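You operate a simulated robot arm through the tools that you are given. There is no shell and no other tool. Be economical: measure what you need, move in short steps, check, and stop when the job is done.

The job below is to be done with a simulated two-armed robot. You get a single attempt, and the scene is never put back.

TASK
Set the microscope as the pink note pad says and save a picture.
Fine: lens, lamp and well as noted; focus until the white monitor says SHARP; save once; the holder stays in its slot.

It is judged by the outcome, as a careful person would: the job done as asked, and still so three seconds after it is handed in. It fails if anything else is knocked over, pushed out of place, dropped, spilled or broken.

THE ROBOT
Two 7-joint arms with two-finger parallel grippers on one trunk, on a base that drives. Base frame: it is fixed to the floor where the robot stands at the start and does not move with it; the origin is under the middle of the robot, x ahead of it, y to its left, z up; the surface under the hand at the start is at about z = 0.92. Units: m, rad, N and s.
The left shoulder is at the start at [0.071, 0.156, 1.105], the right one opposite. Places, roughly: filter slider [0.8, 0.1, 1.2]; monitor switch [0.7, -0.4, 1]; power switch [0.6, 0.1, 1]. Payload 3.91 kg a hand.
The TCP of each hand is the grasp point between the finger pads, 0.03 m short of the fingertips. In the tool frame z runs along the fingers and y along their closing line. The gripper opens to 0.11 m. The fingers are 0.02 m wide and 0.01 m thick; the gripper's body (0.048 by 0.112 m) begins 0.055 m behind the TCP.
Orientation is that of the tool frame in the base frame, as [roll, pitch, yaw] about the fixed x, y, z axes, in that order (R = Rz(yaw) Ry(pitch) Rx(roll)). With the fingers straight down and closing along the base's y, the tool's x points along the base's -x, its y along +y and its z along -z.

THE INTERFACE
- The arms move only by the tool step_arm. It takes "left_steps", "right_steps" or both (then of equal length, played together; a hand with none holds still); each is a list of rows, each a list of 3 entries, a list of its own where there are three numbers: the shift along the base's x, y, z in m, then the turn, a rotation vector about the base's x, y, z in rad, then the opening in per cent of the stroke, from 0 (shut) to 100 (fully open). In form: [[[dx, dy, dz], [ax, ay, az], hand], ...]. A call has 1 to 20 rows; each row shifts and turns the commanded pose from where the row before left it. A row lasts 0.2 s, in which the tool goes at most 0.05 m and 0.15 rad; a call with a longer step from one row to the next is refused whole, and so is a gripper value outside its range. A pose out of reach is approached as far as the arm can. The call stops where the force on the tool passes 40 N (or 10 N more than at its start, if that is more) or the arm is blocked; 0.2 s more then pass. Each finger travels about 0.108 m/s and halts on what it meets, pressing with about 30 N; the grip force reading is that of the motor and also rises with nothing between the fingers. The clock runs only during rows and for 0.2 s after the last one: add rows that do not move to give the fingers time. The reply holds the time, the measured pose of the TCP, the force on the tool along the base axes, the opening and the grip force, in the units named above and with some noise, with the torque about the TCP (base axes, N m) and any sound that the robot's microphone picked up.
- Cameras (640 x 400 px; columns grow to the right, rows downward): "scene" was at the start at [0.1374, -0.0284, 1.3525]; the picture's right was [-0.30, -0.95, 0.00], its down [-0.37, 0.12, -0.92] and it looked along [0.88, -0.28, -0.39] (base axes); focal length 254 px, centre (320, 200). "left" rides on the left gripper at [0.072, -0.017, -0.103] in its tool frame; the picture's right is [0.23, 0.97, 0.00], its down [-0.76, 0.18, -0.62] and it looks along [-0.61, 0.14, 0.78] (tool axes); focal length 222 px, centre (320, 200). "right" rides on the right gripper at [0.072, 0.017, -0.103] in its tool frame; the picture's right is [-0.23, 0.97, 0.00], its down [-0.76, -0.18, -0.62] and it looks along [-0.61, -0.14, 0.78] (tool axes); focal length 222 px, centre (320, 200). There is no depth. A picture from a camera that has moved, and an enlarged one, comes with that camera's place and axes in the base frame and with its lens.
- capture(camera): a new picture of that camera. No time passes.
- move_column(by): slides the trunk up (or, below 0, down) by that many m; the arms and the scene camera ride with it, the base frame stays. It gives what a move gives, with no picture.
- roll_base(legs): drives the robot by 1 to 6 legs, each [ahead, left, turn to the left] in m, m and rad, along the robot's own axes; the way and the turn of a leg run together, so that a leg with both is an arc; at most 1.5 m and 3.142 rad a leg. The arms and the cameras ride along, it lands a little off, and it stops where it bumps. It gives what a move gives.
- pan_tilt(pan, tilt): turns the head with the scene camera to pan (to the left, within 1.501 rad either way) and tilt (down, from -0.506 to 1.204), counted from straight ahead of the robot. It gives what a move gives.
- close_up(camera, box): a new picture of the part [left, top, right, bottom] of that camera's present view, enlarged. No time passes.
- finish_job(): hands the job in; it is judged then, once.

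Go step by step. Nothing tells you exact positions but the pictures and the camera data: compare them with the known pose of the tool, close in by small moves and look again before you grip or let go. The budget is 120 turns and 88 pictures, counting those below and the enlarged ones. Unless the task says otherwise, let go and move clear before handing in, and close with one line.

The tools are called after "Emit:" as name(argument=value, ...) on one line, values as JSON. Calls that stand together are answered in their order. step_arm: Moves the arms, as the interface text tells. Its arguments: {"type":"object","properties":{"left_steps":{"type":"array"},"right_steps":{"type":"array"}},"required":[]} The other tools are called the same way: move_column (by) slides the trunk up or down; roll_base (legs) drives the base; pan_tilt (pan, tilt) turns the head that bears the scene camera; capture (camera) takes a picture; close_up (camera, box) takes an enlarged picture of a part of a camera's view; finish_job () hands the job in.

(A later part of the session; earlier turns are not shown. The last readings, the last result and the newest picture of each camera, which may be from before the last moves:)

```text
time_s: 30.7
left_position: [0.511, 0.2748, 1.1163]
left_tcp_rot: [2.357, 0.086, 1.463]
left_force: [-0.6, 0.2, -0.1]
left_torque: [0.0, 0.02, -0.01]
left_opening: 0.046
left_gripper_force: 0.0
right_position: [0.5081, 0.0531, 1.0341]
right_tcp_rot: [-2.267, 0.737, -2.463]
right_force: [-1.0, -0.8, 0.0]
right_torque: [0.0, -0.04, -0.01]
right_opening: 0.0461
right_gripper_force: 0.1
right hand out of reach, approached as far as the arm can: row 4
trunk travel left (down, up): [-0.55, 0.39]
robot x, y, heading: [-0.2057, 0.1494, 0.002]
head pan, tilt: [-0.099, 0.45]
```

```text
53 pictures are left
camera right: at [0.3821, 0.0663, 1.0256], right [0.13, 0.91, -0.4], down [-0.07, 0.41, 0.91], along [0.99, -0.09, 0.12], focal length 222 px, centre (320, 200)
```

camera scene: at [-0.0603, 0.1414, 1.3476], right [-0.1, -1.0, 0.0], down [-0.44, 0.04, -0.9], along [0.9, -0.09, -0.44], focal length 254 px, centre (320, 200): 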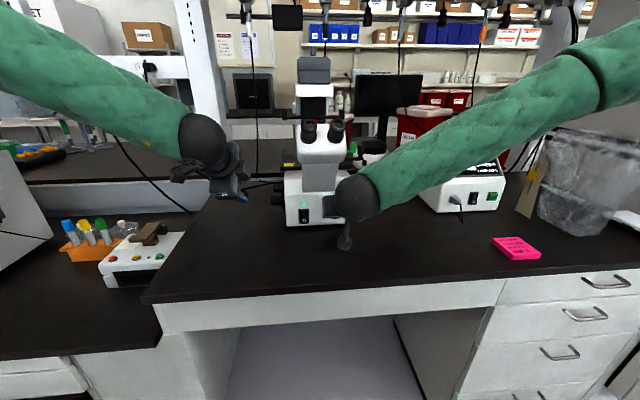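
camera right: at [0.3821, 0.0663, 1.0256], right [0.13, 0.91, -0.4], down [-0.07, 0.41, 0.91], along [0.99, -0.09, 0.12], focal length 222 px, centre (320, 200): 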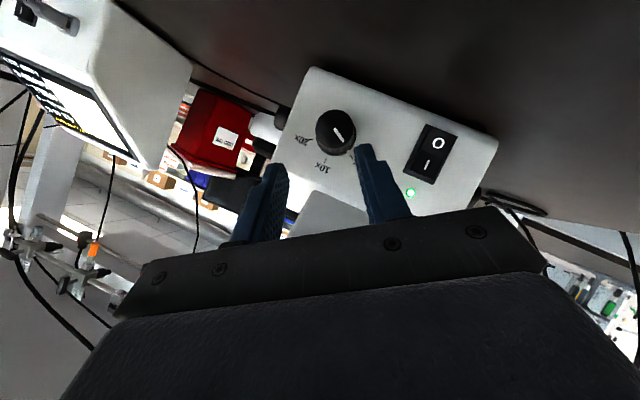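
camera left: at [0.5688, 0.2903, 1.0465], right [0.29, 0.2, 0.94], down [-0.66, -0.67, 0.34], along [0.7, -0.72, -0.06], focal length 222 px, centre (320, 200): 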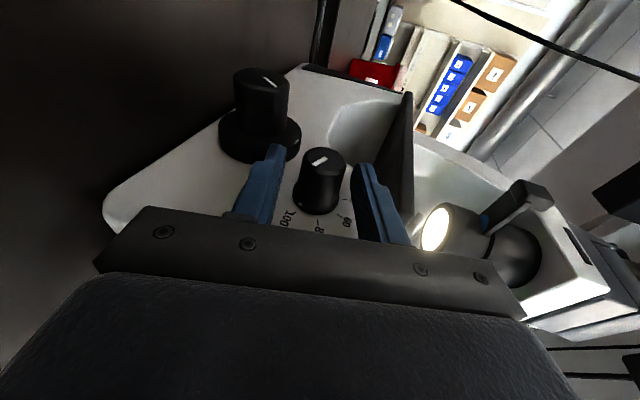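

I advance onto the knob with the fingers straddling it.

Emit:
step_arm(right_steps=[[[0.004, 0.008, -0.006], [0, 0, 0], 42], [[0.025, -0.009, -0.015], [0, 0, 0], 42], [[0.025, -0.009, -0.015], [0, 0, 0], 42], [[0.026, -0.008, -0.014], [0, 0, 0], 42]])

Emit:
capture(camera="right")

```text
time_s: 31.5
left_position: [0.5085, 0.2762, 1.1155]
left_tcp_rot: [2.358, 0.085, 1.462]
left_force: [0.3, -0.9, -0.8]
left_torque: [0.02, -0.03, -0.02]
left_opening: 0.0461
left_gripper_force: 0.0
right_position: [0.5521, 0.0424, 1.007]
right_tcp_rot: [-2.271, 0.739, -2.449]
right_force: [-1.6, 2.0, 0.5]
right_torque: [-0.02, -0.07, -0.04]
right_opening: 0.0462
right_gripper_force: 0.0
right hand out of reach, approached as far as the arm can: row 1, 4
trunk travel left (down, up): [-0.55, 0.39]
robot x, y, heading: [-0.1988, 0.1484, 0.007]
head pan, tilt: [-0.099, 0.45]
stopped in row 4 (right hand): the force on the tool passed its limit at 162 N (the readings are from after the stop); the commanded pose is now the measured one
```

```text
52 pictures are left
camera right: at [0.4256, 0.0531, 0.9981], right [0.11, 0.91, -0.4], down [-0.08, 0.41, 0.91], along [0.99, -0.07, 0.12], focal length 222 px, centre (320, 200)
```

right: 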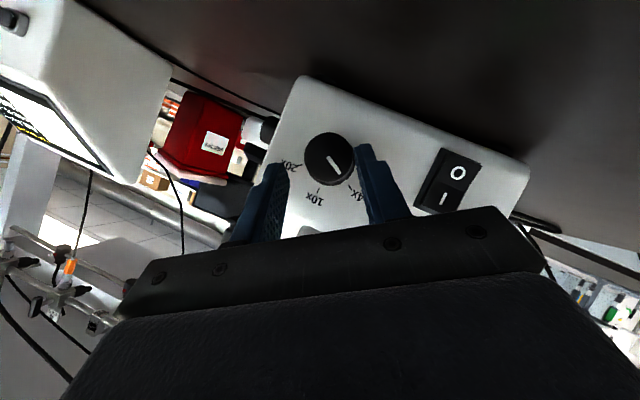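

The call stopped on a force spike, with the TCP short of the knob. I check what was touched.

Emit:
close_up(camera="scene", box=[180, 60, 460, 260])

```text
2.00 times, centred on (320, 160) of scene
camera zoom: at [-0.0635, 0.1424, 1.348], right [-0.09, -1.0, 0.0], down [-0.43, 0.04, -0.9], along [0.9, -0.09, -0.44], focal length 508 px, centre (320, 280)
```

zoom: 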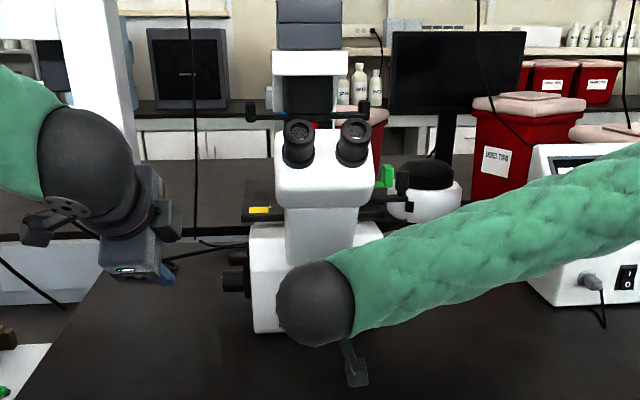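

Nothing has moved; that wrist roll is simply at the arm's limit. I back off, roll back to neutral, and will sweep from 0 in the positive direction instead.

Emit:
step_arm(right_steps=[[[-0.025, 0.005, 0.015], [0, 0, 0], 42], [[-0.025, 0.0, 0.015], [0, 0, 0], 42], [[0, -0.003, 0], [0.15, 0, 0], 42], [[0, -0.003, 0], [0.15, 0, 0], 42], [[0, -0.003, 0], [0.15, 0, 0], 42], [[0, -0.003, 0], [0.15, 0, 0], 42]])

Emit:
capture(camera="right")

```text
time_s: 32.9
left_position: [0.5097, 0.2761, 1.1169]
left_tcp_rot: [2.356, 0.084, 1.463]
left_force: [0.6, 0.5, 0.7]
left_torque: [-0.03, 0.03, 0.02]
left_opening: 0.0463
left_gripper_force: 0.0
right_position: [0.5035, 0.0335, 1.0358]
right_tcp_rot: [3.141, 0.962, -3.132]
right_force: [-0.3, -0.7, 0.3]
right_torque: [0.0, -0.02, -0.02]
right_opening: 0.0462
right_gripper_force: 0.0
trunk travel left (down, up): [-0.55, 0.39]
robot x, y, heading: [-0.2044, 0.1498, 0.007]
head pan, tilt: [-0.099, 0.45]
```

```text
50 pictures are left
camera right: at [0.3768, 0.0479, 1.0357], right [0.12, 0.98, 0.19], down [-0.07, -0.18, 0.98], along [0.99, -0.13, 0.05], focal length 222 px, centre (320, 200)
```

right: 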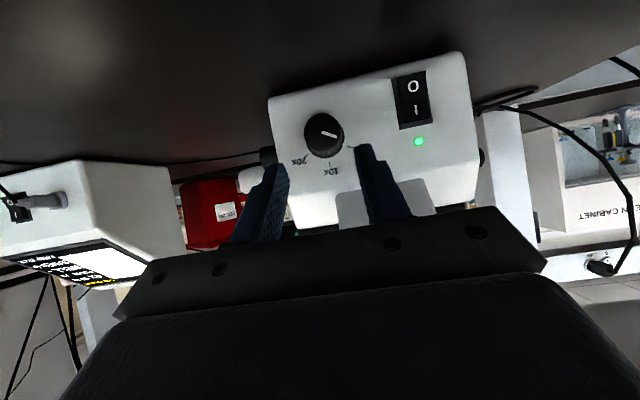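

The roll is neutral and the knob is centred. I advance along the tool axis in small steps.

Emit:
step_arm(right_steps=[[[0.02, 0.0003, -0.013], [0, 0, 0], 42], [[0.02, 0.0003, -0.013], [0, 0, 0], 42], [[0.02, 0.0003, -0.013], [0, 0, 0], 42], [[0.02, 0.0003, -0.012], [0, 0, 0], 42]])

Emit:
capture(camera="right")

```text
time_s: 33.9
left_position: [0.5101, 0.2768, 1.1152]
left_tcp_rot: [2.357, 0.085, 1.463]
left_force: [-0.7, -0.6, -0.2]
left_torque: [-0.02, 0.04, -0.01]
left_opening: 0.0461
left_gripper_force: 0.0
right_position: [0.5791, 0.0368, 0.9858]
right_tcp_rot: [3.14, 0.965, -3.127]
right_force: [-12.8, -1.4, 6.8]
right_torque: [-0.26, -0.15, -0.42]
right_opening: 0.0467
right_gripper_force: 1.1
trunk travel left (down, up): [-0.55, 0.39]
robot x, y, heading: [-0.2035, 0.1499, 0.0]
head pan, tilt: [-0.099, 0.45]
stopped in row 4 (right hand): the force on the tool passed its limit at 110 N (the readings are from after the stop); the commanded pose is now the measured one
```

```text
49 pictures are left
camera right: at [0.453, 0.0499, 0.9866], right [0.11, 0.98, 0.19], down [-0.08, -0.18, 0.98], along [0.99, -0.13, 0.05], focal length 222 px, centre (320, 200)
```

right: 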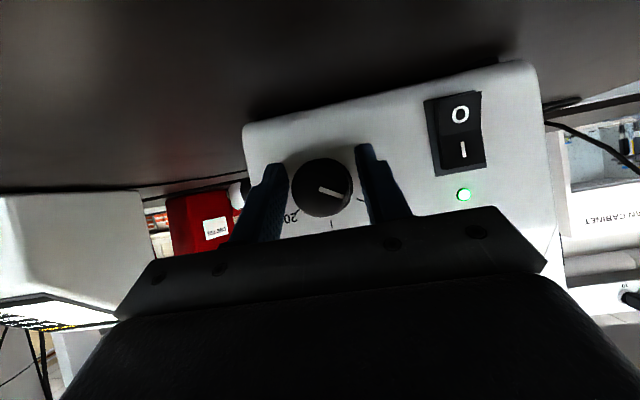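

The fingertips are touching the panel on either side of the knob. I back off 4 mm and close on it.

Emit:
step_arm(right_steps=[[[-0.004, -0.001, 0.001], [0, 0, 0], 42], [[0, 0, 0], [0, 0, 0], 12], [[0, 0, 0], [0, 0, 0], 12], [[0, 0, 0], [0, 0, 0], 12]])

Emit:
close_up(camera="right", box=[200, 120, 440, 270])

```text
time_s: 34.9
left_position: [0.5106, 0.2768, 1.1168]
left_tcp_rot: [2.358, 0.086, 1.461]
left_force: [-0.5, -0.9, -0.2]
left_torque: [0.0, 0.02, -0.01]
left_opening: 0.0458
left_gripper_force: 0.0
right_position: [0.5765, 0.0359, 0.9861]
right_tcp_rot: [-3.14, 0.966, -3.126]
right_force: [6.5, 8.9, 4.4]
right_torque: [0.0, -0.38, -0.68]
right_opening: 0.0356
right_gripper_force: 44.9
trunk travel left (down, up): [-0.55, 0.39]
robot x, y, heading: [-0.2071, 0.1524, 0.0]
head pan, tilt: [-0.099, 0.45]
```

```text
2.67 times, centred on (320, 195) of right
camera zoom: at [0.4498, 0.0495, 0.9875], right [0.11, 0.98, 0.19], down [-0.08, -0.18, 0.98], along [0.99, -0.13, 0.05], focal length 592 px, centre (320, 213)
```

zoom: 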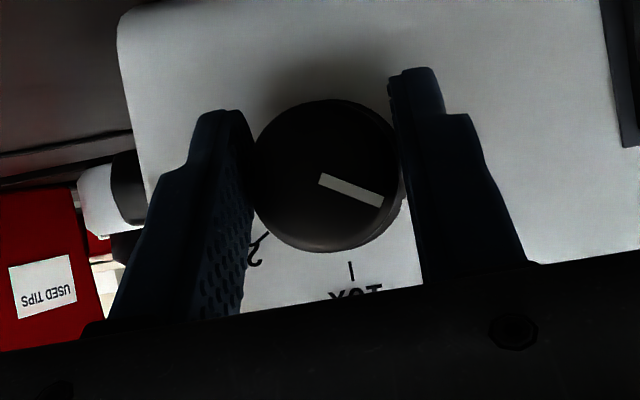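

The knob is gripped on its axis. I turn clockwise (+x) by 0.84 rad first.

Emit:
step_arm(right_steps=[[[0, 0, 0], [0.14, 0, 0], 12], [[0, 0, 0], [0.14, 0, 0], 12], [[0, 0, 0], [0.14, 0, 0], 12], [[0, 0, 0], [0.14, 0, 0], 12], [[0, 0, 0], [0.14, 0, 0], 12], [[0, 0, 0], [0.14, 0, 0], 12], [[0, 0, 0], [0, 0, 0], 12]])

Emit:
capture(camera="right")

```text
time_s: 36.5
left_position: [0.5108, 0.2764, 1.1144]
left_tcp_rot: [2.36, 0.087, 1.462]
left_force: [-1.1, -0.2, 0.1]
left_torque: [-0.01, 0.0, 0.01]
left_opening: 0.0463
left_gripper_force: 0.0
right_position: [0.5758, 0.0342, 0.9878]
right_tcp_rot: [2.059, 0.576, 2.338]
right_force: [11.0, -0.2, -17.0]
right_torque: [-0.05, -0.87, -0.75]
right_opening: 0.0354
right_gripper_force: 44.4
right hand out of reach, approached as far as the arm can: row 6
trunk travel left (down, up): [-0.55, 0.39]
robot x, y, heading: [-0.2073, 0.1511, 0.003]
head pan, tilt: [-0.099, 0.45]
stopped in row 7 (right hand): the force on the tool passed its limit at 44 N (the readings are from after the stop); the commanded pose is now the measured one
```

```text
47 pictures are left
camera right: at [0.4497, 0.0436, 1.0019], right [0.13, 0.52, 0.85], down [-0.06, -0.85, 0.53], along [0.99, -0.12, -0.08], focal length 222 px, centre (320, 200)
```

right: 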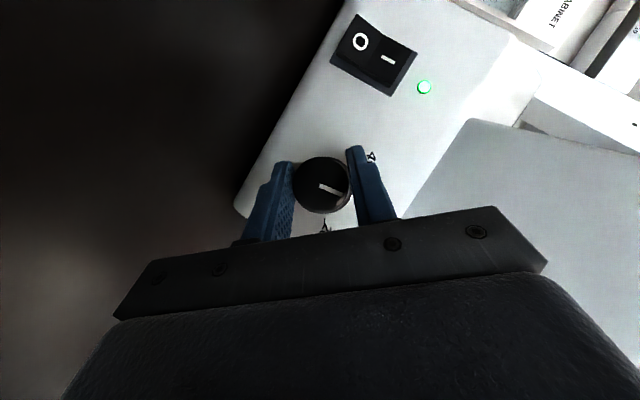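

The knob followed to about 10x. I open, roll back by 1.1 rad around it, and re-grip.

Emit:
step_arm(right_steps=[[[0, 0, 0], [0, 0, 0], 52], [[-0.002, 0, 0], [0, 0, 0], 52], [[0, 0, 0], [-0.14, 0, 0], 52], [[0, 0, 0], [-0.14, 0, 0], 52], [[0, 0, 0], [-0.14, 0, 0], 52], [[0, 0, 0], [-0.14, 0, 0], 52], [[0, 0, 0], [-0.14, 0, 0], 52], [[0, 0, 0], [-0.14, 0, 0], 52], [[0, 0, 0], [-0.14, 0, 0], 52], [[0, 0, 0], [-0.14, 0, 0], 52]])

Emit:
capture(camera="right")

```text
time_s: 38.7
left_position: [0.5097, 0.2755, 1.1156]
left_tcp_rot: [2.357, 0.085, 1.463]
left_force: [0.7, 0.6, 0.2]
left_torque: [0.0, -0.02, 0.03]
left_opening: 0.0463
left_gripper_force: 0.0
right_position: [0.5728, 0.0357, 0.9884]
right_tcp_rot: [-2.674, 0.891, -2.765]
right_force: [-0.2, -1.3, 0.1]
right_torque: [0.0, -0.01, -0.02]
right_opening: 0.0573
right_gripper_force: 0.0
trunk travel left (down, up): [-0.55, 0.39]
robot x, y, heading: [-0.2074, 0.1527, 0.003]
head pan, tilt: [-0.099, 0.45]
```

```text
46 pictures are left
camera right: at [0.4456, 0.05, 0.9872], right [0.13, 0.99, -0.1], down [-0.06, 0.11, 0.99], along [0.99, -0.12, 0.07], focal length 222 px, centre (320, 200)
```

right: 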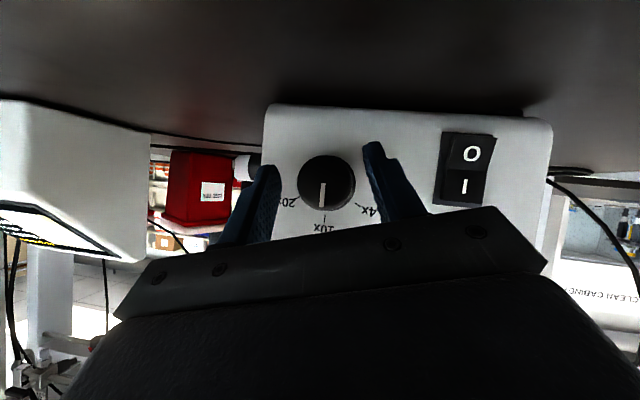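

The pointer is at 10x. I grip again and turn another 0.98 rad.

Emit:
step_arm(right_steps=[[[0, 0, -0.002], [0, 0, 0], 12], [[0, 0, 0], [0, 0, 0], 12], [[0, 0, 0], [0, 0, 0], 12], [[0, 0, 0], [0.14, 0, 0], 12], [[0, 0, 0], [0.14, 0, 0], 12], [[0, 0, 0], [0.14, 0, 0], 12], [[0, 0, 0], [0.14, 0, 0], 12], [[0, 0, 0], [0.14, 0, 0], 12], [[0, 0, 0], [0.14, 0, 0], 12], [[0, 0, 0], [0.14, 0, 0], 12], [[0, 0, 0], [0, 0, 0], 12]])

Emit:
capture(camera="right")

```text
time_s: 41.1
left_position: [0.5101, 0.2757, 1.1155]
left_tcp_rot: [2.359, 0.086, 1.463]
left_force: [0.8, 0.0, -0.4]
left_torque: [-0.05, 0.01, 0.0]
left_opening: 0.0461
left_gripper_force: 0.1
right_position: [0.5713, 0.0328, 0.9879]
right_tcp_rot: [2.177, 0.672, 2.411]
right_force: [-8.8, -1.6, -1.9]
right_torque: [0.01, 0.43, 0.0]
right_opening: 0.035
right_gripper_force: 45.4
trunk travel left (down, up): [-0.55, 0.39]
robot x, y, heading: [-0.2031, 0.151, 0.006]
head pan, tilt: [-0.099, 0.45]
```

```text
45 pictures are left
camera right: at [0.4446, 0.045, 1.0008], right [0.13, 0.63, 0.77], down [-0.06, -0.77, 0.64], along [0.99, -0.13, -0.06], focal length 222 px, centre (320, 200)
```

right: 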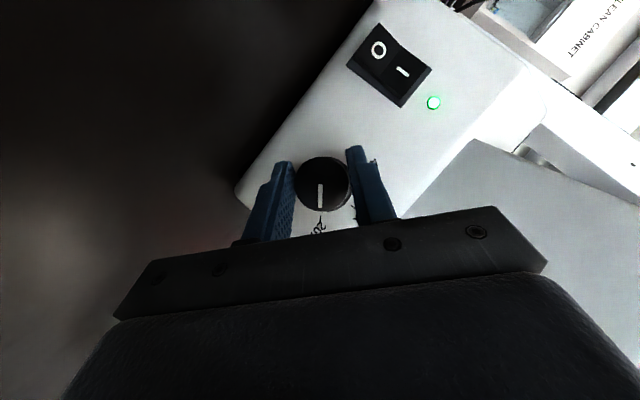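

The pointer lines up with 20x. I release, back straight out and up, and read the monitor.

Emit:
step_arm(right_steps=[[[0, 0, 0], [0, 0, 0], 52], [[0, 0, 0], [0, 0, 0], 52], [[-0.02, 0, 0.005], [0, 0, 0], 52], [[-0.03, -0.01, 0.02], [0, 0, 0], 52], [[-0.03, -0.01, 0.02], [-0.14, 0, 0], 52], [[-0.02, -0.03, 0.02], [-0.14, 0, 0], 52], [[-0.01, -0.03, 0.02], [-0.14, 0, 0], 52], [[-0.01, -0.03, 0.02], [-0.14, 0, 0], 52], [[0, -0.03, 0.02], [-0.13, 0, 0], 52]])

Emit:
capture(camera="scene")

Emit:
close_up(camera="scene", box=[430, 120, 530, 200])

```text
time_s: 43.1
left_position: [0.5092, 0.2777, 1.116]
left_tcp_rot: [2.356, 0.085, 1.463]
left_force: [0.7, 0.1, 0.7]
left_torque: [-0.01, 0.0, -0.01]
left_opening: 0.0463
left_gripper_force: 0.2
right_position: [0.4508, -0.1054, 1.1141]
right_tcp_rot: [3.136, 0.95, 3.139]
right_force: [0.1, -0.4, 0.5]
right_torque: [0.01, 0.01, 0.02]
right_opening: 0.0575
right_gripper_force: 0.0
trunk travel left (down, up): [-0.55, 0.39]
robot x, y, heading: [-0.2009, 0.145, 0.008]
head pan, tilt: [-0.099, 0.45]
```

```text
44 pictures are left
camera scene: at [-0.0643, 0.1419, 1.348], right [-0.09, -1.0, 0.0], down [-0.43, 0.04, -0.9], along [0.9, -0.09, -0.43], focal length 254 px, centre (320, 200)
```

scene: 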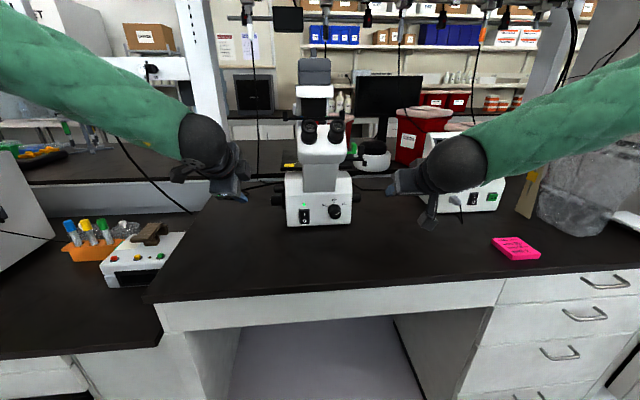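

```text
5.00 times, centred on (480, 160) of scene
camera zoom: at [-0.0643, 0.1419, 1.348], right [-0.09, -1.0, 0.0], down [-0.43, 0.04, -0.9], along [0.9, -0.09, -0.43], focal length 1269 px, centre (-480, 400)
```

zoom: 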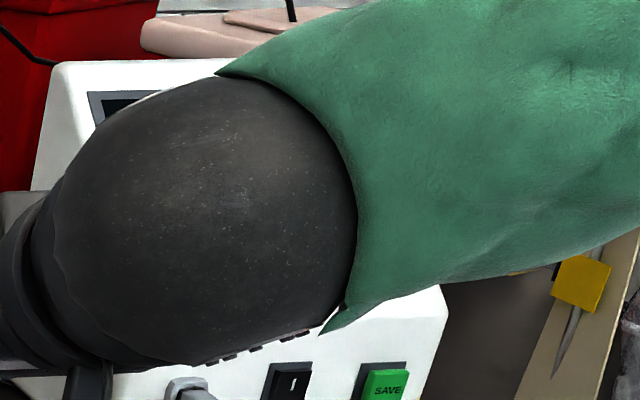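

The lens now points to 20x. Next is the stage: its handle post is near [0.69, -0.065, 1.14], with the beam axis at y≈0.075 and well 2 about 2 cm right of it. I move the left hand outward, turn the right hand fingers-down and lift it.

Emit:
step_arm(left_steps=[[[0, 0.02, 0.01], [0, 0, 0], 42], [[0, 0.02, 0.01], [0, 0, 0], 42], [[0, 0.02, 0.01], [0, 0, 0], 42], [[0, 0.02, 0.01], [0, 0, 0], 42], [[0, 0.02, 0.01], [0, 0, 0], 42], [[0, 0.02, 0], [0, 0, 0], 42], [[0, 0, 0], [0, 0, 0], 42]], right_steps=[[[0.01, -0.01, 0.03], [0, 0.137, 0], 45], [[0.01, -0.01, 0.03], [0, 0.137, 0], 45], [[0.01, -0.01, 0.03], [0, 0.137, 0], 45], [[0.01, -0.01, 0.03], [0, 0.137, 0], 45], [[0.01, 0, 0.02], [0, 0.137, 0], 45], [[0.01, 0, 0.02], [0, 0.137, 0], 45], [[0.01, 0, 0], [0, 0.137, 0], 45]])

Emit:
roll_base(legs=[[0.1, 0, 0]])

Emit:
capture(camera="right")

Emit:
capture(camera="scene")

```text
time_s: 44.7
left_position: [0.4784, 0.319, 1.0939]
left_tcp_rot: [2.353, 0.086, 1.467]
left_force: [-0.3, -0.9, -0.5]
left_torque: [0.0, 0.0, -0.01]
left_opening: 0.0461
left_gripper_force: 0.1
left hand out of reach, approached as far as the arm can: row 1, 2, 3, 4, 5, 6
right_position: [0.524, -0.1473, 1.2722]
right_tcp_rot: [3.135, -0.014, 3.139]
right_force: [-1.3, -0.9, -0.2]
right_torque: [0.01, -0.01, -0.03]
right_opening: 0.0496
right_gripper_force: 0.0
trunk travel left (down, up): [-0.55, 0.39]
robot x, y, heading: [-0.2045, 0.1532, 0.008]
head pan, tilt: [-0.099, 0.45]
```

```text
time_s: 45.9
left_position: [0.5787, 0.3227, 1.0945]
left_tcp_rot: [2.352, 0.086, 1.467]
left_force: [-0.8, 0.3, 0.3]
left_torque: [0.0, -0.02, 0.03]
left_opening: 0.0459
left_gripper_force: 0.0
right_position: [0.6247, -0.1447, 1.2721]
right_tcp_rot: [3.137, -0.01, 3.141]
right_force: [-0.7, 0.2, -0.7]
right_torque: [-0.03, -0.02, -0.04]
right_opening: 0.0494
right_gripper_force: 0.0
trunk travel left (down, up): [-0.55, 0.39]
robot x, y, heading: [-0.1, 0.1523, 0.006]
head pan, tilt: [-0.099, 0.45]
```

```text
42 pictures are left
camera right: at [0.5535, -0.1293, 1.3782], right [0.23, 0.97, 0.0], down [0.77, -0.18, 0.61], along [0.6, -0.14, -0.79], focal length 222 px, centre (320, 200)
```

right: 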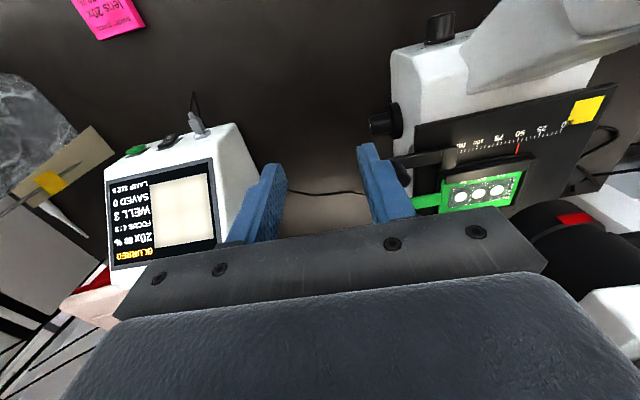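

```text
41 pictures are left
camera scene: at [0.0396, 0.1425, 1.3478], right [-0.09, -1.0, 0.0], down [-0.43, 0.04, -0.9], along [0.9, -0.08, -0.44], focal length 254 px, centre (320, 200)
```

scene: 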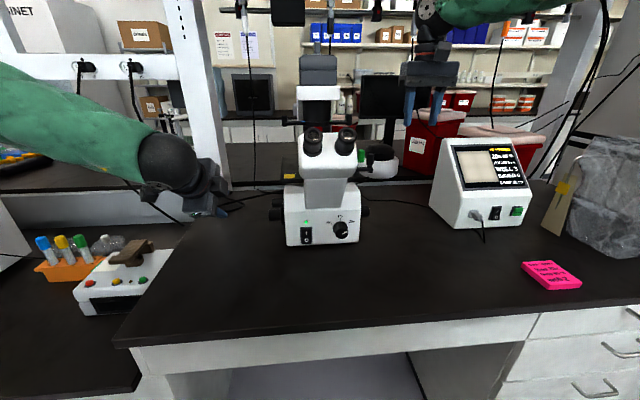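

Now the monitor reads 20x, 80 %, WELL 3 and BLURRED. So the carriage must move about one well spacing to the left. I zoom in on it and on the handle.

Emit:
close_up(camera="right", box=[360, 80, 600, 230])

Emit:
close_up(camera="scene", box=[440, 135, 540, 225])

Emit:
close_up(camera="scene", box=[340, 130, 420, 220])

```text
2.67 times, centred on (480, 155) of right
camera zoom: at [0.5535, -0.1293, 1.3782], right [0.23, 0.97, 0.0], down [0.77, -0.18, 0.61], along [0.6, -0.14, -0.79], focal length 592 px, centre (-107, 320)
```

zoom: 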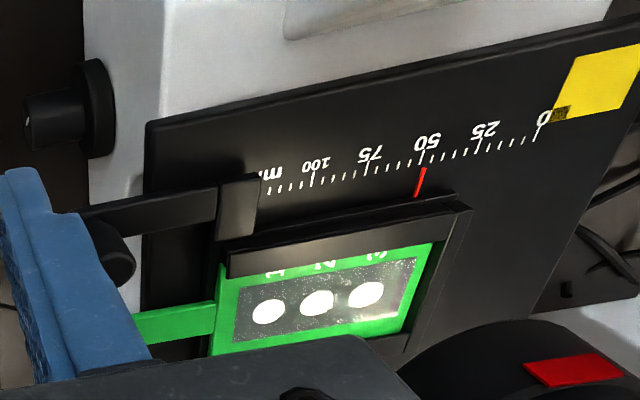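

```text
4.44 times, centred on (490, 180) of scene
camera zoom: at [0.0396, 0.1425, 1.3478], right [-0.09, -1.0, 0.0], down [-0.43, 0.04, -0.9], along [0.9, -0.08, -0.44], focal length 1128 px, centre (-436, 289)
```

zoom: 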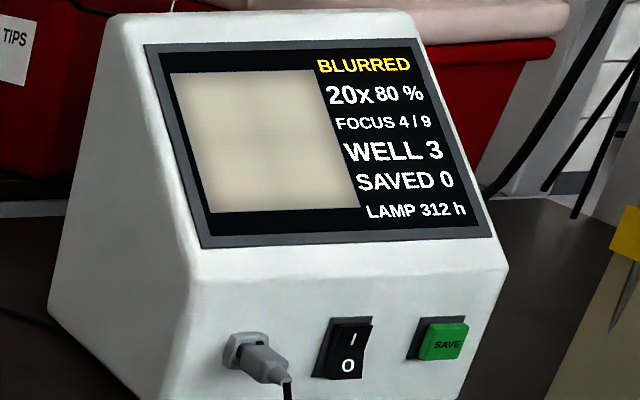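

```text
4.44 times, centred on (380, 175) of scene
camera zoom: at [0.0396, 0.1425, 1.3478], right [-0.09, -1.0, 0.0], down [-0.43, 0.04, -0.9], along [0.9, -0.08, -0.44], focal length 1128 px, centre (53, 311)
```

zoom: 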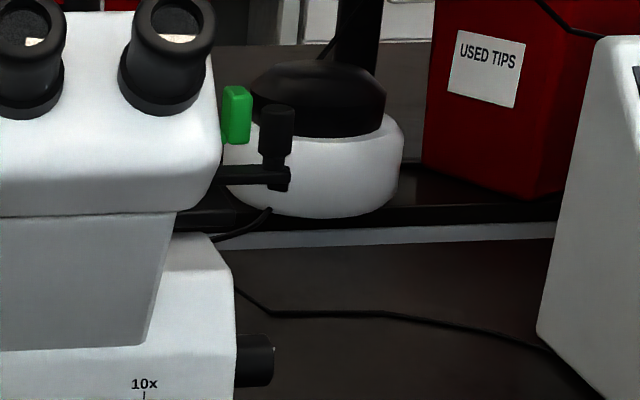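

Focus is 4/9 and the pointer is at about 52 mm. The post top is near [0.724, -0.062, 1.147]. I yaw the right hand a little so its camera clears the eyepiece head, and go above the post.

Emit:
step_arm(right_steps=[[[0.03, 0.0, 0], [0, 0, 0.14], 42], [[0.03, 0.02, 0], [0, 0, 0.13], 42], [[0.03, 0.02, -0.02], [0, 0, 0.13], 42], [[0.009, 0.02, -0.02], [0, 0, 0], 42], [[0, 0.02, -0.02], [0, 0, 0], 42]])

Emit:
capture(camera="right")

Emit:
close_up(camera="scene", box=[320, 100, 440, 200])

```text
time_s: 47.1
left_position: [0.5784, 0.3217, 1.0923]
left_tcp_rot: [2.35, 0.087, 1.467]
left_force: [0.3, -0.1, -0.5]
left_torque: [-0.01, -0.03, 0.05]
left_opening: 0.0462
left_gripper_force: 0.0
right_position: [0.7232, -0.0646, 1.2126]
right_tcp_rot: [3.135, -0.011, -2.741]
right_force: [0.6, 0.5, -0.2]
right_torque: [0.0, 0.05, 0.02]
right_opening: 0.0462
right_gripper_force: 0.0
trunk travel left (down, up): [-0.55, 0.39]
robot x, y, heading: [-0.1026, 0.147, 0.002]
head pan, tilt: [-0.099, 0.45]
```

```text
37 pictures are left
camera right: at [0.651, -0.0781, 1.3187], right [-0.17, 0.99, 0.0], down [0.78, 0.13, 0.61], along [0.61, 0.11, -0.79], focal length 222 px, centre (320, 200)
```

right: 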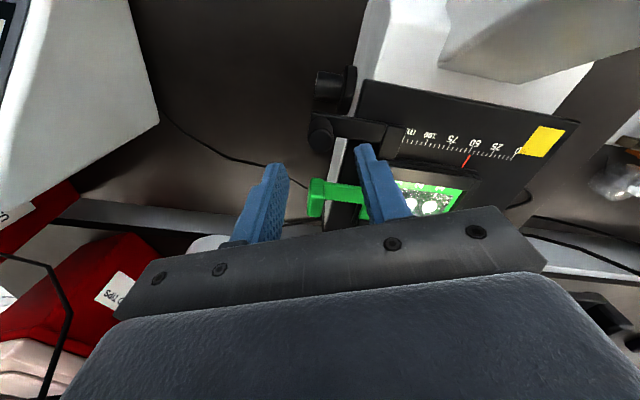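

```text
4.00 times, centred on (380, 150) of scene
camera zoom: at [0.0393, 0.1431, 1.3479], right [-0.09, -1.0, 0.0], down [-0.43, 0.04, -0.9], along [0.9, -0.08, -0.44], focal length 1015 px, centre (80, 400)
```

zoom: 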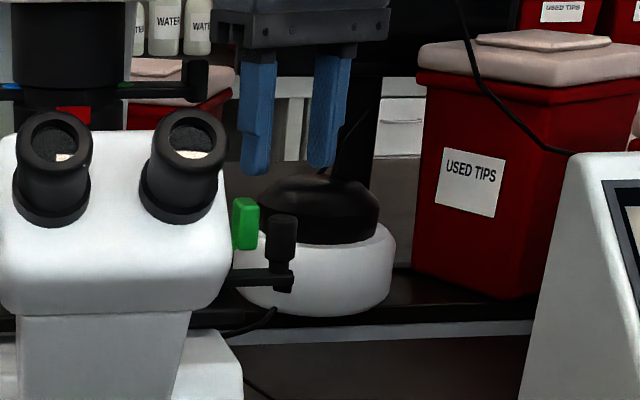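

The fingers hover right above the post. I descend so the pads straddle it and then grip lightly.

Emit:
step_arm(right_steps=[[[-0.001, 0.001, -0.025], [0, 0, 0], 42], [[-0.001, 0.001, -0.025], [0, 0, 0], 42], [[0, 0, -0.017], [0, 0, 0], 42]])

Emit:
close_up(camera="right", box=[200, 60, 520, 260])

Emit:
close_up(camera="scene", box=[320, 100, 440, 200])

```text
time_s: 47.9
left_position: [0.5788, 0.3218, 1.0932]
left_tcp_rot: [2.35, 0.087, 1.468]
left_force: [0.2, 0.2, 0.7]
left_torque: [-0.01, 0.02, 0.02]
left_opening: 0.0462
left_gripper_force: 0.1
right_position: [0.7202, -0.0626, 1.1458]
right_tcp_rot: [3.136, -0.009, -2.742]
right_force: [-0.2, 0.4, -0.1]
right_torque: [0.0, 0.03, 0.02]
right_opening: 0.0461
right_gripper_force: 0.1
trunk travel left (down, up): [-0.55, 0.39]
robot x, y, heading: [-0.1018, 0.1538, 0.006]
head pan, tilt: [-0.099, 0.45]
```

```text
2.00 times, centred on (360, 160) of right
camera zoom: at [0.648, -0.0762, 1.2513], right [-0.17, 0.99, 0.0], down [0.78, 0.13, 0.61], along [0.61, 0.11, -0.79], focal length 444 px, centre (240, 280)
```

zoom: 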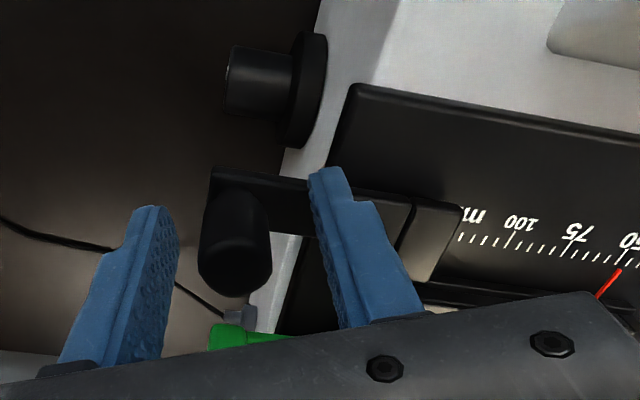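

```text
4.00 times, centred on (380, 150) of scene
camera zoom: at [0.0391, 0.1425, 1.3479], right [-0.09, -1.0, 0.0], down [-0.43, 0.04, -0.9], along [0.9, -0.08, -0.44], focal length 1015 px, centre (80, 400)
```

zoom: 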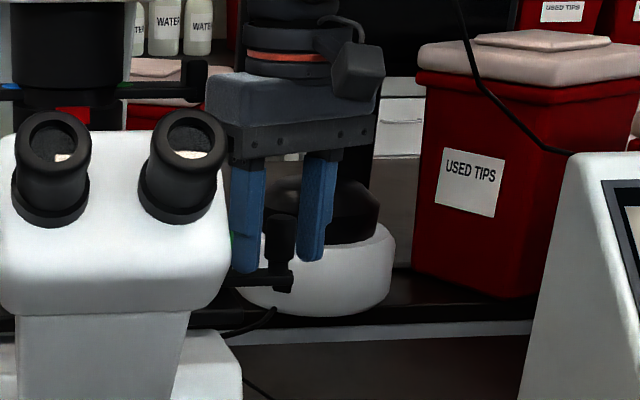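

The post is between the pads. I close on it and move it 20 mm left, then check the monitor.

Emit:
step_arm(right_steps=[[[-0.002, 0, 0], [0, 0, 0], 12], [[0, 0, 0], [0, 0, 0], 12], [[0, 0, 0], [0, 0, 0], 12], [[0, 0.005, 0], [0, 0, 0], 12], [[0, 0.005, 0], [0, 0, 0], 12], [[0, 0.005, 0], [0, 0, 0], 12], [[0, 0.005, 0], [0, 0, 0], 12], [[0, 0, 0], [0, 0, 0], 12]])

Emit:
close_up(camera="right", box=[200, 60, 520, 260])

Emit:
close_up(camera="scene", box=[440, 135, 540, 225])

```text
time_s: 49.7
left_position: [0.5794, 0.3213, 1.0938]
left_tcp_rot: [2.35, 0.085, 1.467]
left_force: [0.1, 0.4, -0.8]
left_torque: [0.03, -0.03, 0.0]
left_opening: 0.0461
left_gripper_force: 0.0
right_position: [0.7183, -0.0427, 1.1459]
right_tcp_rot: [3.136, -0.01, -2.743]
right_force: [4.2, -2.9, 4.9]
right_torque: [-0.73, -1.04, -0.1]
right_opening: 0.0207
right_gripper_force: 45.2
trunk travel left (down, up): [-0.55, 0.39]
robot x, y, heading: [-0.1004, 0.1495, 0.007]
head pan, tilt: [-0.099, 0.45]
```

```text
2.00 times, centred on (360, 160) of right
camera zoom: at [0.6473, -0.0568, 1.2513], right [-0.17, 0.99, 0.0], down [0.78, 0.13, 0.61], along [0.61, 0.11, -0.79], focal length 444 px, centre (240, 280)
```

zoom: 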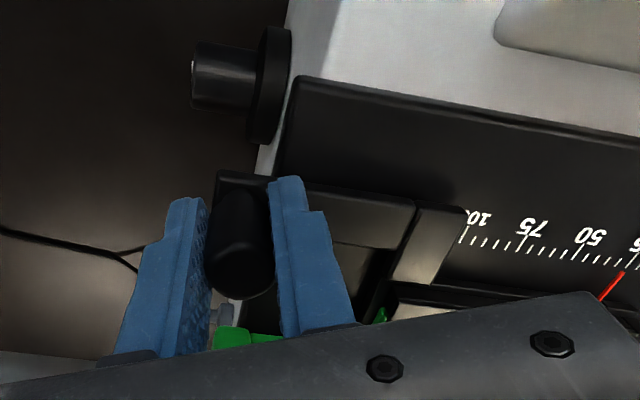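

```text
4.44 times, centred on (490, 180) of scene
camera zoom: at [0.0386, 0.1424, 1.3479], right [-0.09, -1.0, 0.0], down [-0.43, 0.04, -0.9], along [0.9, -0.08, -0.44], focal length 1128 px, centre (-436, 289)
```

zoom: 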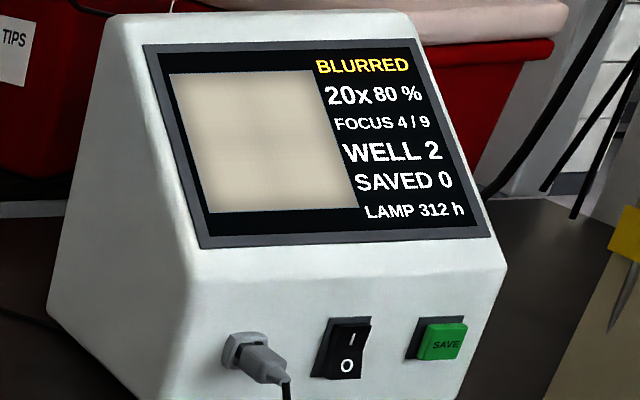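

It reads WELL 2. I check the margin by moving 4 mm further, to place it near the middle of the range.

Emit:
step_arm(right_steps=[[[0, 0.004, 0], [0, 0, 0], 12], [[0, 0, 0], [0, 0, 0], 12]])

Emit:
close_up(camera="scene", box=[440, 135, 540, 225])

```text
time_s: 50.3
left_position: [0.5783, 0.3215, 1.0938]
left_tcp_rot: [2.349, 0.089, 1.468]
left_force: [0.2, 0.3, 0.2]
left_torque: [-0.04, 0.01, -0.03]
left_opening: 0.0461
left_gripper_force: 0.0
right_position: [0.7196, -0.0387, 1.1458]
right_tcp_rot: [3.136, -0.011, -2.743]
right_force: [2.3, -3.1, 3.8]
right_torque: [-0.9, -0.46, -0.09]
right_opening: 0.0205
right_gripper_force: 44.5
trunk travel left (down, up): [-0.55, 0.39]
robot x, y, heading: [-0.101, 0.1478, 0.006]
head pan, tilt: [-0.099, 0.45]
```

```text
4.44 times, centred on (490, 180) of scene
camera zoom: at [0.0386, 0.1424, 1.3479], right [-0.09, -1.0, 0.0], down [-0.43, 0.04, -0.9], along [0.9, -0.08, -0.44], focal length 1128 px, centre (-436, 289)
```

zoom: 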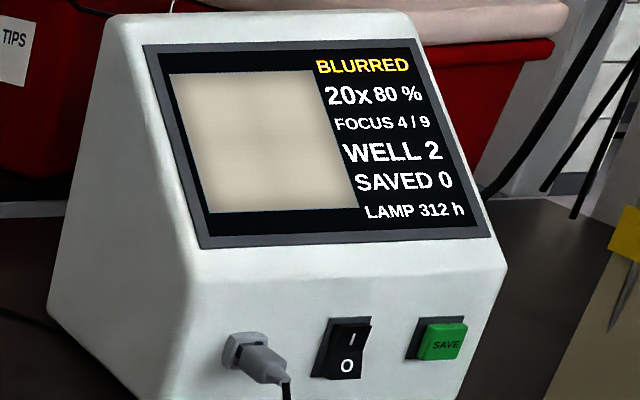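

WELL 2 holds with margin, so I leave the carriage there. I release the post and lift the right hand clear. The left hand already has the right wrist pose, so I will use it on the left focus knob after backing the base off 0.1 m.

Emit:
step_arm(right_steps=[[[0, 0, 0], [0, 0, 0], 42], [[0, 0, 0], [0, 0, 0], 42], [[0, 0, 0.03], [0, 0, 0], 42], [[0, 0, 0.04], [0, 0, 0], 42], [[0, -0.02, 0.04], [0, 0, 0], 42], [[-0.03, -0.03, 0.02], [0, 0, 0], 42], [[-0.04, -0.02, 0], [0, 0, 0], 42]])

Emit:
roll_base(legs=[[-0.1, 0, 0]])

Emit:
step_arm(left_steps=[[[0.02, 0, 0], [0, -0.13, 0], 50], [[0.02, 0, 0], [0, -0.13, 0], 50], [[0.02, 0, 0], [0, -0.13, 0], 50], [[0.02, 0, 0], [0, -0.13, 0], 50], [[0.02, 0, -0.01], [0, 0, -0.13], 50], [[0.02, 0, -0.01], [0, 0, -0.12], 50]])

Emit:
capture(camera="left")

```text
time_s: 51.9
left_position: [0.5779, 0.3217, 1.0952]
left_tcp_rot: [2.349, 0.087, 1.47]
left_force: [-0.5, -0.4, -0.3]
left_torque: [-0.01, -0.02, 0.0]
left_opening: 0.046
left_gripper_force: 0.0
right_position: [0.647, -0.1058, 1.2732]
right_tcp_rot: [3.134, -0.01, -2.741]
right_force: [-0.3, -0.1, 0.2]
right_torque: [-0.01, -0.03, -0.03]
right_opening: 0.046
right_gripper_force: 0.1
trunk travel left (down, up): [-0.55, 0.39]
robot x, y, heading: [-0.1001, 0.153, 0.008]
head pan, tilt: [-0.099, 0.45]
```

```text
time_s: 53.0
left_position: [0.478, 0.3206, 1.0933]
left_tcp_rot: [2.353, 0.087, 1.467]
left_force: [0.5, -0.2, -0.2]
left_torque: [0.0, 0.04, 0.01]
left_opening: 0.0464
left_gripper_force: 0.1
right_position: [0.5464, -0.1065, 1.275]
right_tcp_rot: [3.136, -0.009, -2.743]
right_force: [-0.2, -0.3, -0.2]
right_torque: [0.02, -0.05, -0.01]
right_opening: 0.0462
right_gripper_force: 0.0
trunk travel left (down, up): [-0.55, 0.39]
robot x, y, heading: [-0.1981, 0.1507, 0.007]
head pan, tilt: [-0.099, 0.45]
```

```text
time_s: 54.4
left_position: [0.6002, 0.3305, 1.0754]
left_tcp_rot: [1.835, 0.075, 1.202]
left_force: [0.8, 0.1, -0.9]
left_torque: [0.02, 0.02, 0.01]
left_opening: 0.0551
left_gripper_force: 0.2
left hand out of reach, approached as far as the arm can: row 6
right_position: [0.5476, -0.1063, 1.2733]
right_tcp_rot: [3.134, -0.011, -2.744]
right_force: [-0.4, -0.6, -0.2]
right_torque: [0.0, -0.01, -0.01]
right_opening: 0.0461
right_gripper_force: 0.0
trunk travel left (down, up): [-0.55, 0.39]
robot x, y, heading: [-0.2062, 0.1474, 0.007]
head pan, tilt: [-0.099, 0.45]
```

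```text
30 pictures are left
camera left: at [0.529, 0.4351, 1.0791], right [0.34, 0.19, 0.92], down [-0.78, -0.49, 0.39], along [0.52, -0.85, -0.02], focal length 222 px, centre (320, 200)
```

left: 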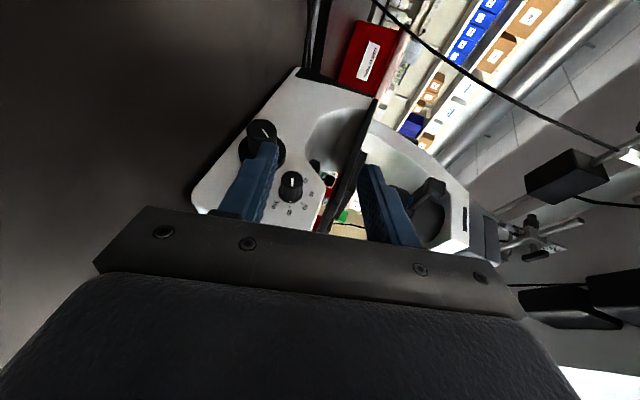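

The focus knob's end is at [0.717, 0.225, 0.975]. I go to a standoff, coming in from the left front so the body stays clear of the lamp knob.

Emit:
step_arm(left_steps=[[[0.012, -0.02, -0.027], [0, 0, 0], 48], [[0.012, -0.02, -0.027], [0, 0, 0], 48], [[0.012, -0.02, -0.026], [0, 0, 0], 48], [[0.011, -0.023, 0], [0, 0, 0], 48]])

Emit:
capture(camera="left")

```text
time_s: 55.4
left_position: [0.6317, 0.2969, 1.0647]
left_tcp_rot: [1.84, 0.074, 1.205]
left_force: [-0.1, -0.3, 0.4]
left_torque: [0.03, -0.01, -0.04]
left_opening: 0.0527
left_gripper_force: 0.1
left hand out of reach, approached as far as the arm can: row 1, 2, 3
right_position: [0.5485, -0.1061, 1.2722]
right_tcp_rot: [3.135, -0.01, -2.744]
right_force: [-0.5, -0.3, 0.5]
right_torque: [0.01, 0.0, 0.02]
right_opening: 0.0462
right_gripper_force: 0.0
trunk travel left (down, up): [-0.55, 0.39]
robot x, y, heading: [-0.2018, 0.1493, 0.007]
head pan, tilt: [-0.099, 0.45]
```

```text
29 pictures are left
camera left: at [0.5597, 0.403, 1.07], right [0.35, 0.18, 0.92], down [-0.78, -0.49, 0.39], along [0.52, -0.85, -0.03], focal length 222 px, centre (320, 200)
```

left: 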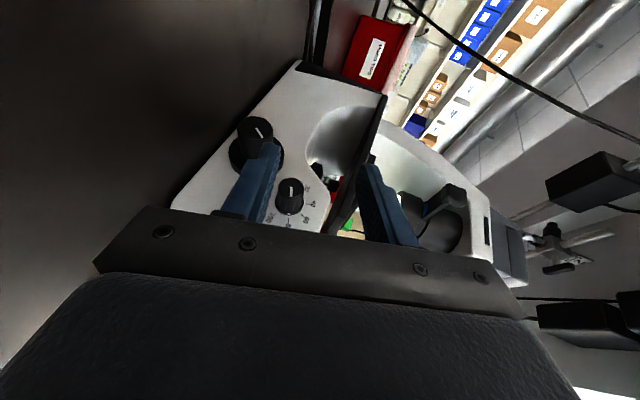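

The wrist cannot get lower from here with this shoulder height. I lower the trunk 0.07 m instead, which brings the hand to knob height.

Emit:
move_column(by=-0.07)

Emit:
step_arm(left_steps=[[[0.008, -0.025, 0], [0, 0, 0], 46], [[0.008, -0.025, 0], [0, 0, 0], 46]])

Emit:
capture(camera="left")

```text
time_s: 56.5
left_position: [0.6304, 0.2971, 0.9958]
left_tcp_rot: [1.838, 0.075, 1.204]
left_force: [0.0, 0.7, 0.8]
left_torque: [0.01, 0.0, -0.01]
left_opening: 0.0528
left_gripper_force: 0.0
right_position: [0.5468, -0.1057, 1.2035]
right_tcp_rot: [3.137, -0.008, -2.744]
right_force: [-0.5, 0.4, 0.3]
right_torque: [0.0, -0.03, -0.05]
right_opening: 0.0465
right_gripper_force: 0.1
trunk travel left (down, up): [-0.48, 0.46]
robot x, y, heading: [-0.202, 0.153, 0.001]
head pan, tilt: [-0.099, 0.45]
```

```text
time_s: 57.1
left_position: [0.6468, 0.2505, 0.9968]
left_tcp_rot: [1.839, 0.077, 1.206]
left_force: [0.4, 0.2, -0.2]
left_torque: [0.0, -0.02, -0.01]
left_opening: 0.0505
left_gripper_force: 0.1
right_position: [0.5488, -0.1054, 1.2031]
right_tcp_rot: [3.134, -0.01, -2.743]
right_force: [-0.4, 0.0, 0.7]
right_torque: [-0.02, 0.02, 0.0]
right_opening: 0.0461
right_gripper_force: 0.1
trunk travel left (down, up): [-0.48, 0.46]
robot x, y, heading: [-0.204, 0.1499, 0.005]
head pan, tilt: [-0.099, 0.45]
```

```text
28 pictures are left
camera left: at [0.5742, 0.3556, 1.0008], right [0.35, 0.19, 0.92], down [-0.78, -0.49, 0.39], along [0.52, -0.85, -0.02], focal length 222 px, centre (320, 200)
```

left: 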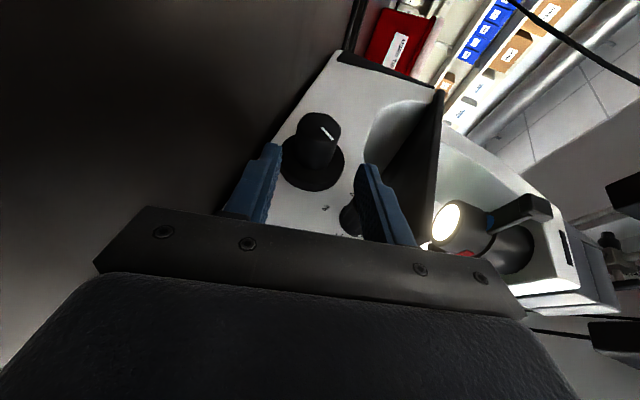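

The knob is centred between the fingers. I advance onto it.

Emit:
step_arm(left_steps=[[[0.021, -0.0088, -0.007], [0, 0, 0], 46], [[0.021, -0.0088, -0.007], [0, 0, 0], 46], [[0.021, -0.0088, -0.006], [0, 0, 0], 46]])

Emit:
capture(camera="left")

```text
time_s: 57.9
left_position: [0.71, 0.2209, 0.9738]
left_tcp_rot: [1.839, 0.075, 1.207]
left_force: [0.0, 0.3, -0.2]
left_torque: [-0.05, 0.02, -0.02]
left_opening: 0.0506
left_gripper_force: 0.2
right_position: [0.5485, -0.1079, 1.2026]
right_tcp_rot: [3.133, -0.011, -2.744]
right_force: [0.2, 0.3, 0.0]
right_torque: [0.01, 0.0, -0.01]
right_opening: 0.0462
right_gripper_force: 0.1
trunk travel left (down, up): [-0.48, 0.46]
robot x, y, heading: [-0.1999, 0.1505, 0.005]
head pan, tilt: [-0.099, 0.45]
```

```text
27 pictures are left
camera left: at [0.6375, 0.3273, 0.9802], right [0.35, 0.19, 0.92], down [-0.78, -0.49, 0.39], along [0.52, -0.85, -0.03], focal length 222 px, centre (320, 200)
```

left: 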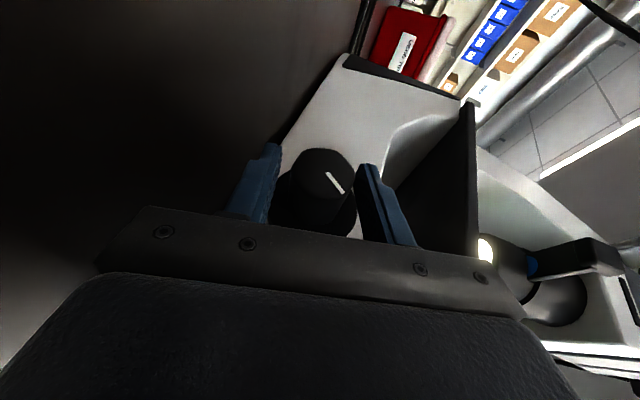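

I close on the focus knob, turn +0.42 rad about its axis, and read the monitor.

Emit:
step_arm(left_steps=[[[0, 0, 0], [0, 0, 0], 20], [[0, 0, 0], [0, 0, 0], 20], [[0, 0, 0], [0, 0, 0], 20], [[0, 0, 0.001], [0, 0.14, 0], 20], [[0, 0, 0.001], [0, 0.14, 0], 20], [[0, 0, 0.001], [0, 0.14, 0], 20], [[0, 0, 0], [0, 0, 0], 20]])

Emit:
capture(camera="scene")

```text
time_s: 59.3
left_position: [0.7051, 0.2218, 0.9812]
left_tcp_rot: [2.193, 0.2, 1.249]
left_force: [-20.1, 10.2, 26.9]
left_torque: [-0.2, -2.37, 0.43]
left_opening: 0.037
left_gripper_force: 14.7
right_position: [0.5458, -0.1056, 1.2055]
right_tcp_rot: [3.135, -0.009, -2.743]
right_force: [1.1, -1.0, -0.8]
right_torque: [0.01, 0.03, -0.01]
right_opening: 0.0462
right_gripper_force: 0.0
trunk travel left (down, up): [-0.48, 0.46]
robot x, y, heading: [-0.2013, 0.153, 0.007]
head pan, tilt: [-0.099, 0.45]
stopped in row 6 (left hand): the force on the tool passed its limit at 50 N (the readings are from after the stop); the commanded pose is now the measured one
```

```text
26 pictures are left
camera scene: at [-0.0645, 0.142, 1.2786], right [-0.09, -1.0, 0.0], down [-0.43, 0.04, -0.9], along [0.9, -0.08, -0.43], focal length 254 px, centre (320, 200)
```

scene: 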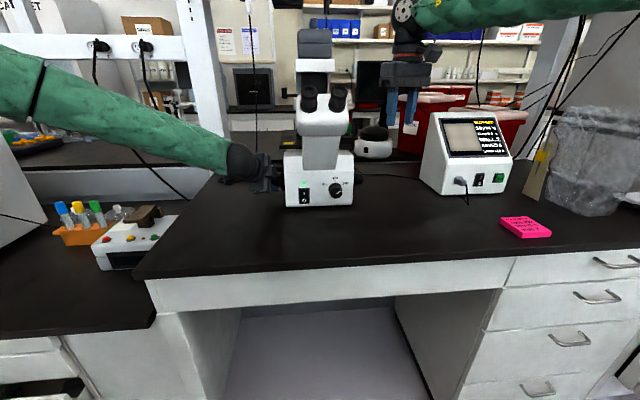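

Emit:
close_up(camera="scene", box=[430, 110, 520, 170])

Emit:
close_up(camera="left", box=[220, 110, 460, 260])

```text
6.67 times, centred on (475, 140) of scene
camera zoom: at [-0.0645, 0.142, 1.2786], right [-0.09, -1.0, 0.0], down [-0.43, 0.04, -0.9], along [0.9, -0.08, -0.43], focal length 1692 px, centre (-713, 600)
```

zoom: 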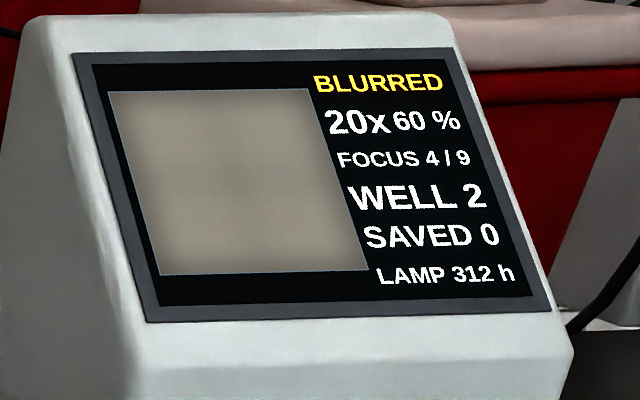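

```text
2.67 times, centred on (340, 185) of left
camera zoom: at [0.641, 0.3274, 1.0122], right [0.66, 0.18, 0.73], down [-0.59, -0.48, 0.65], along [0.47, -0.86, -0.21], focal length 592 px, centre (267, 240)
```

zoom: 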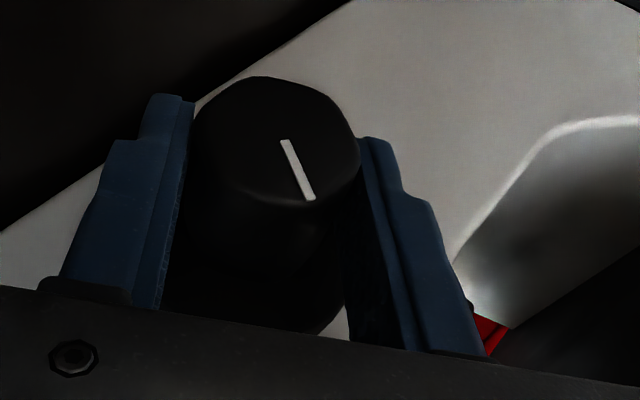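

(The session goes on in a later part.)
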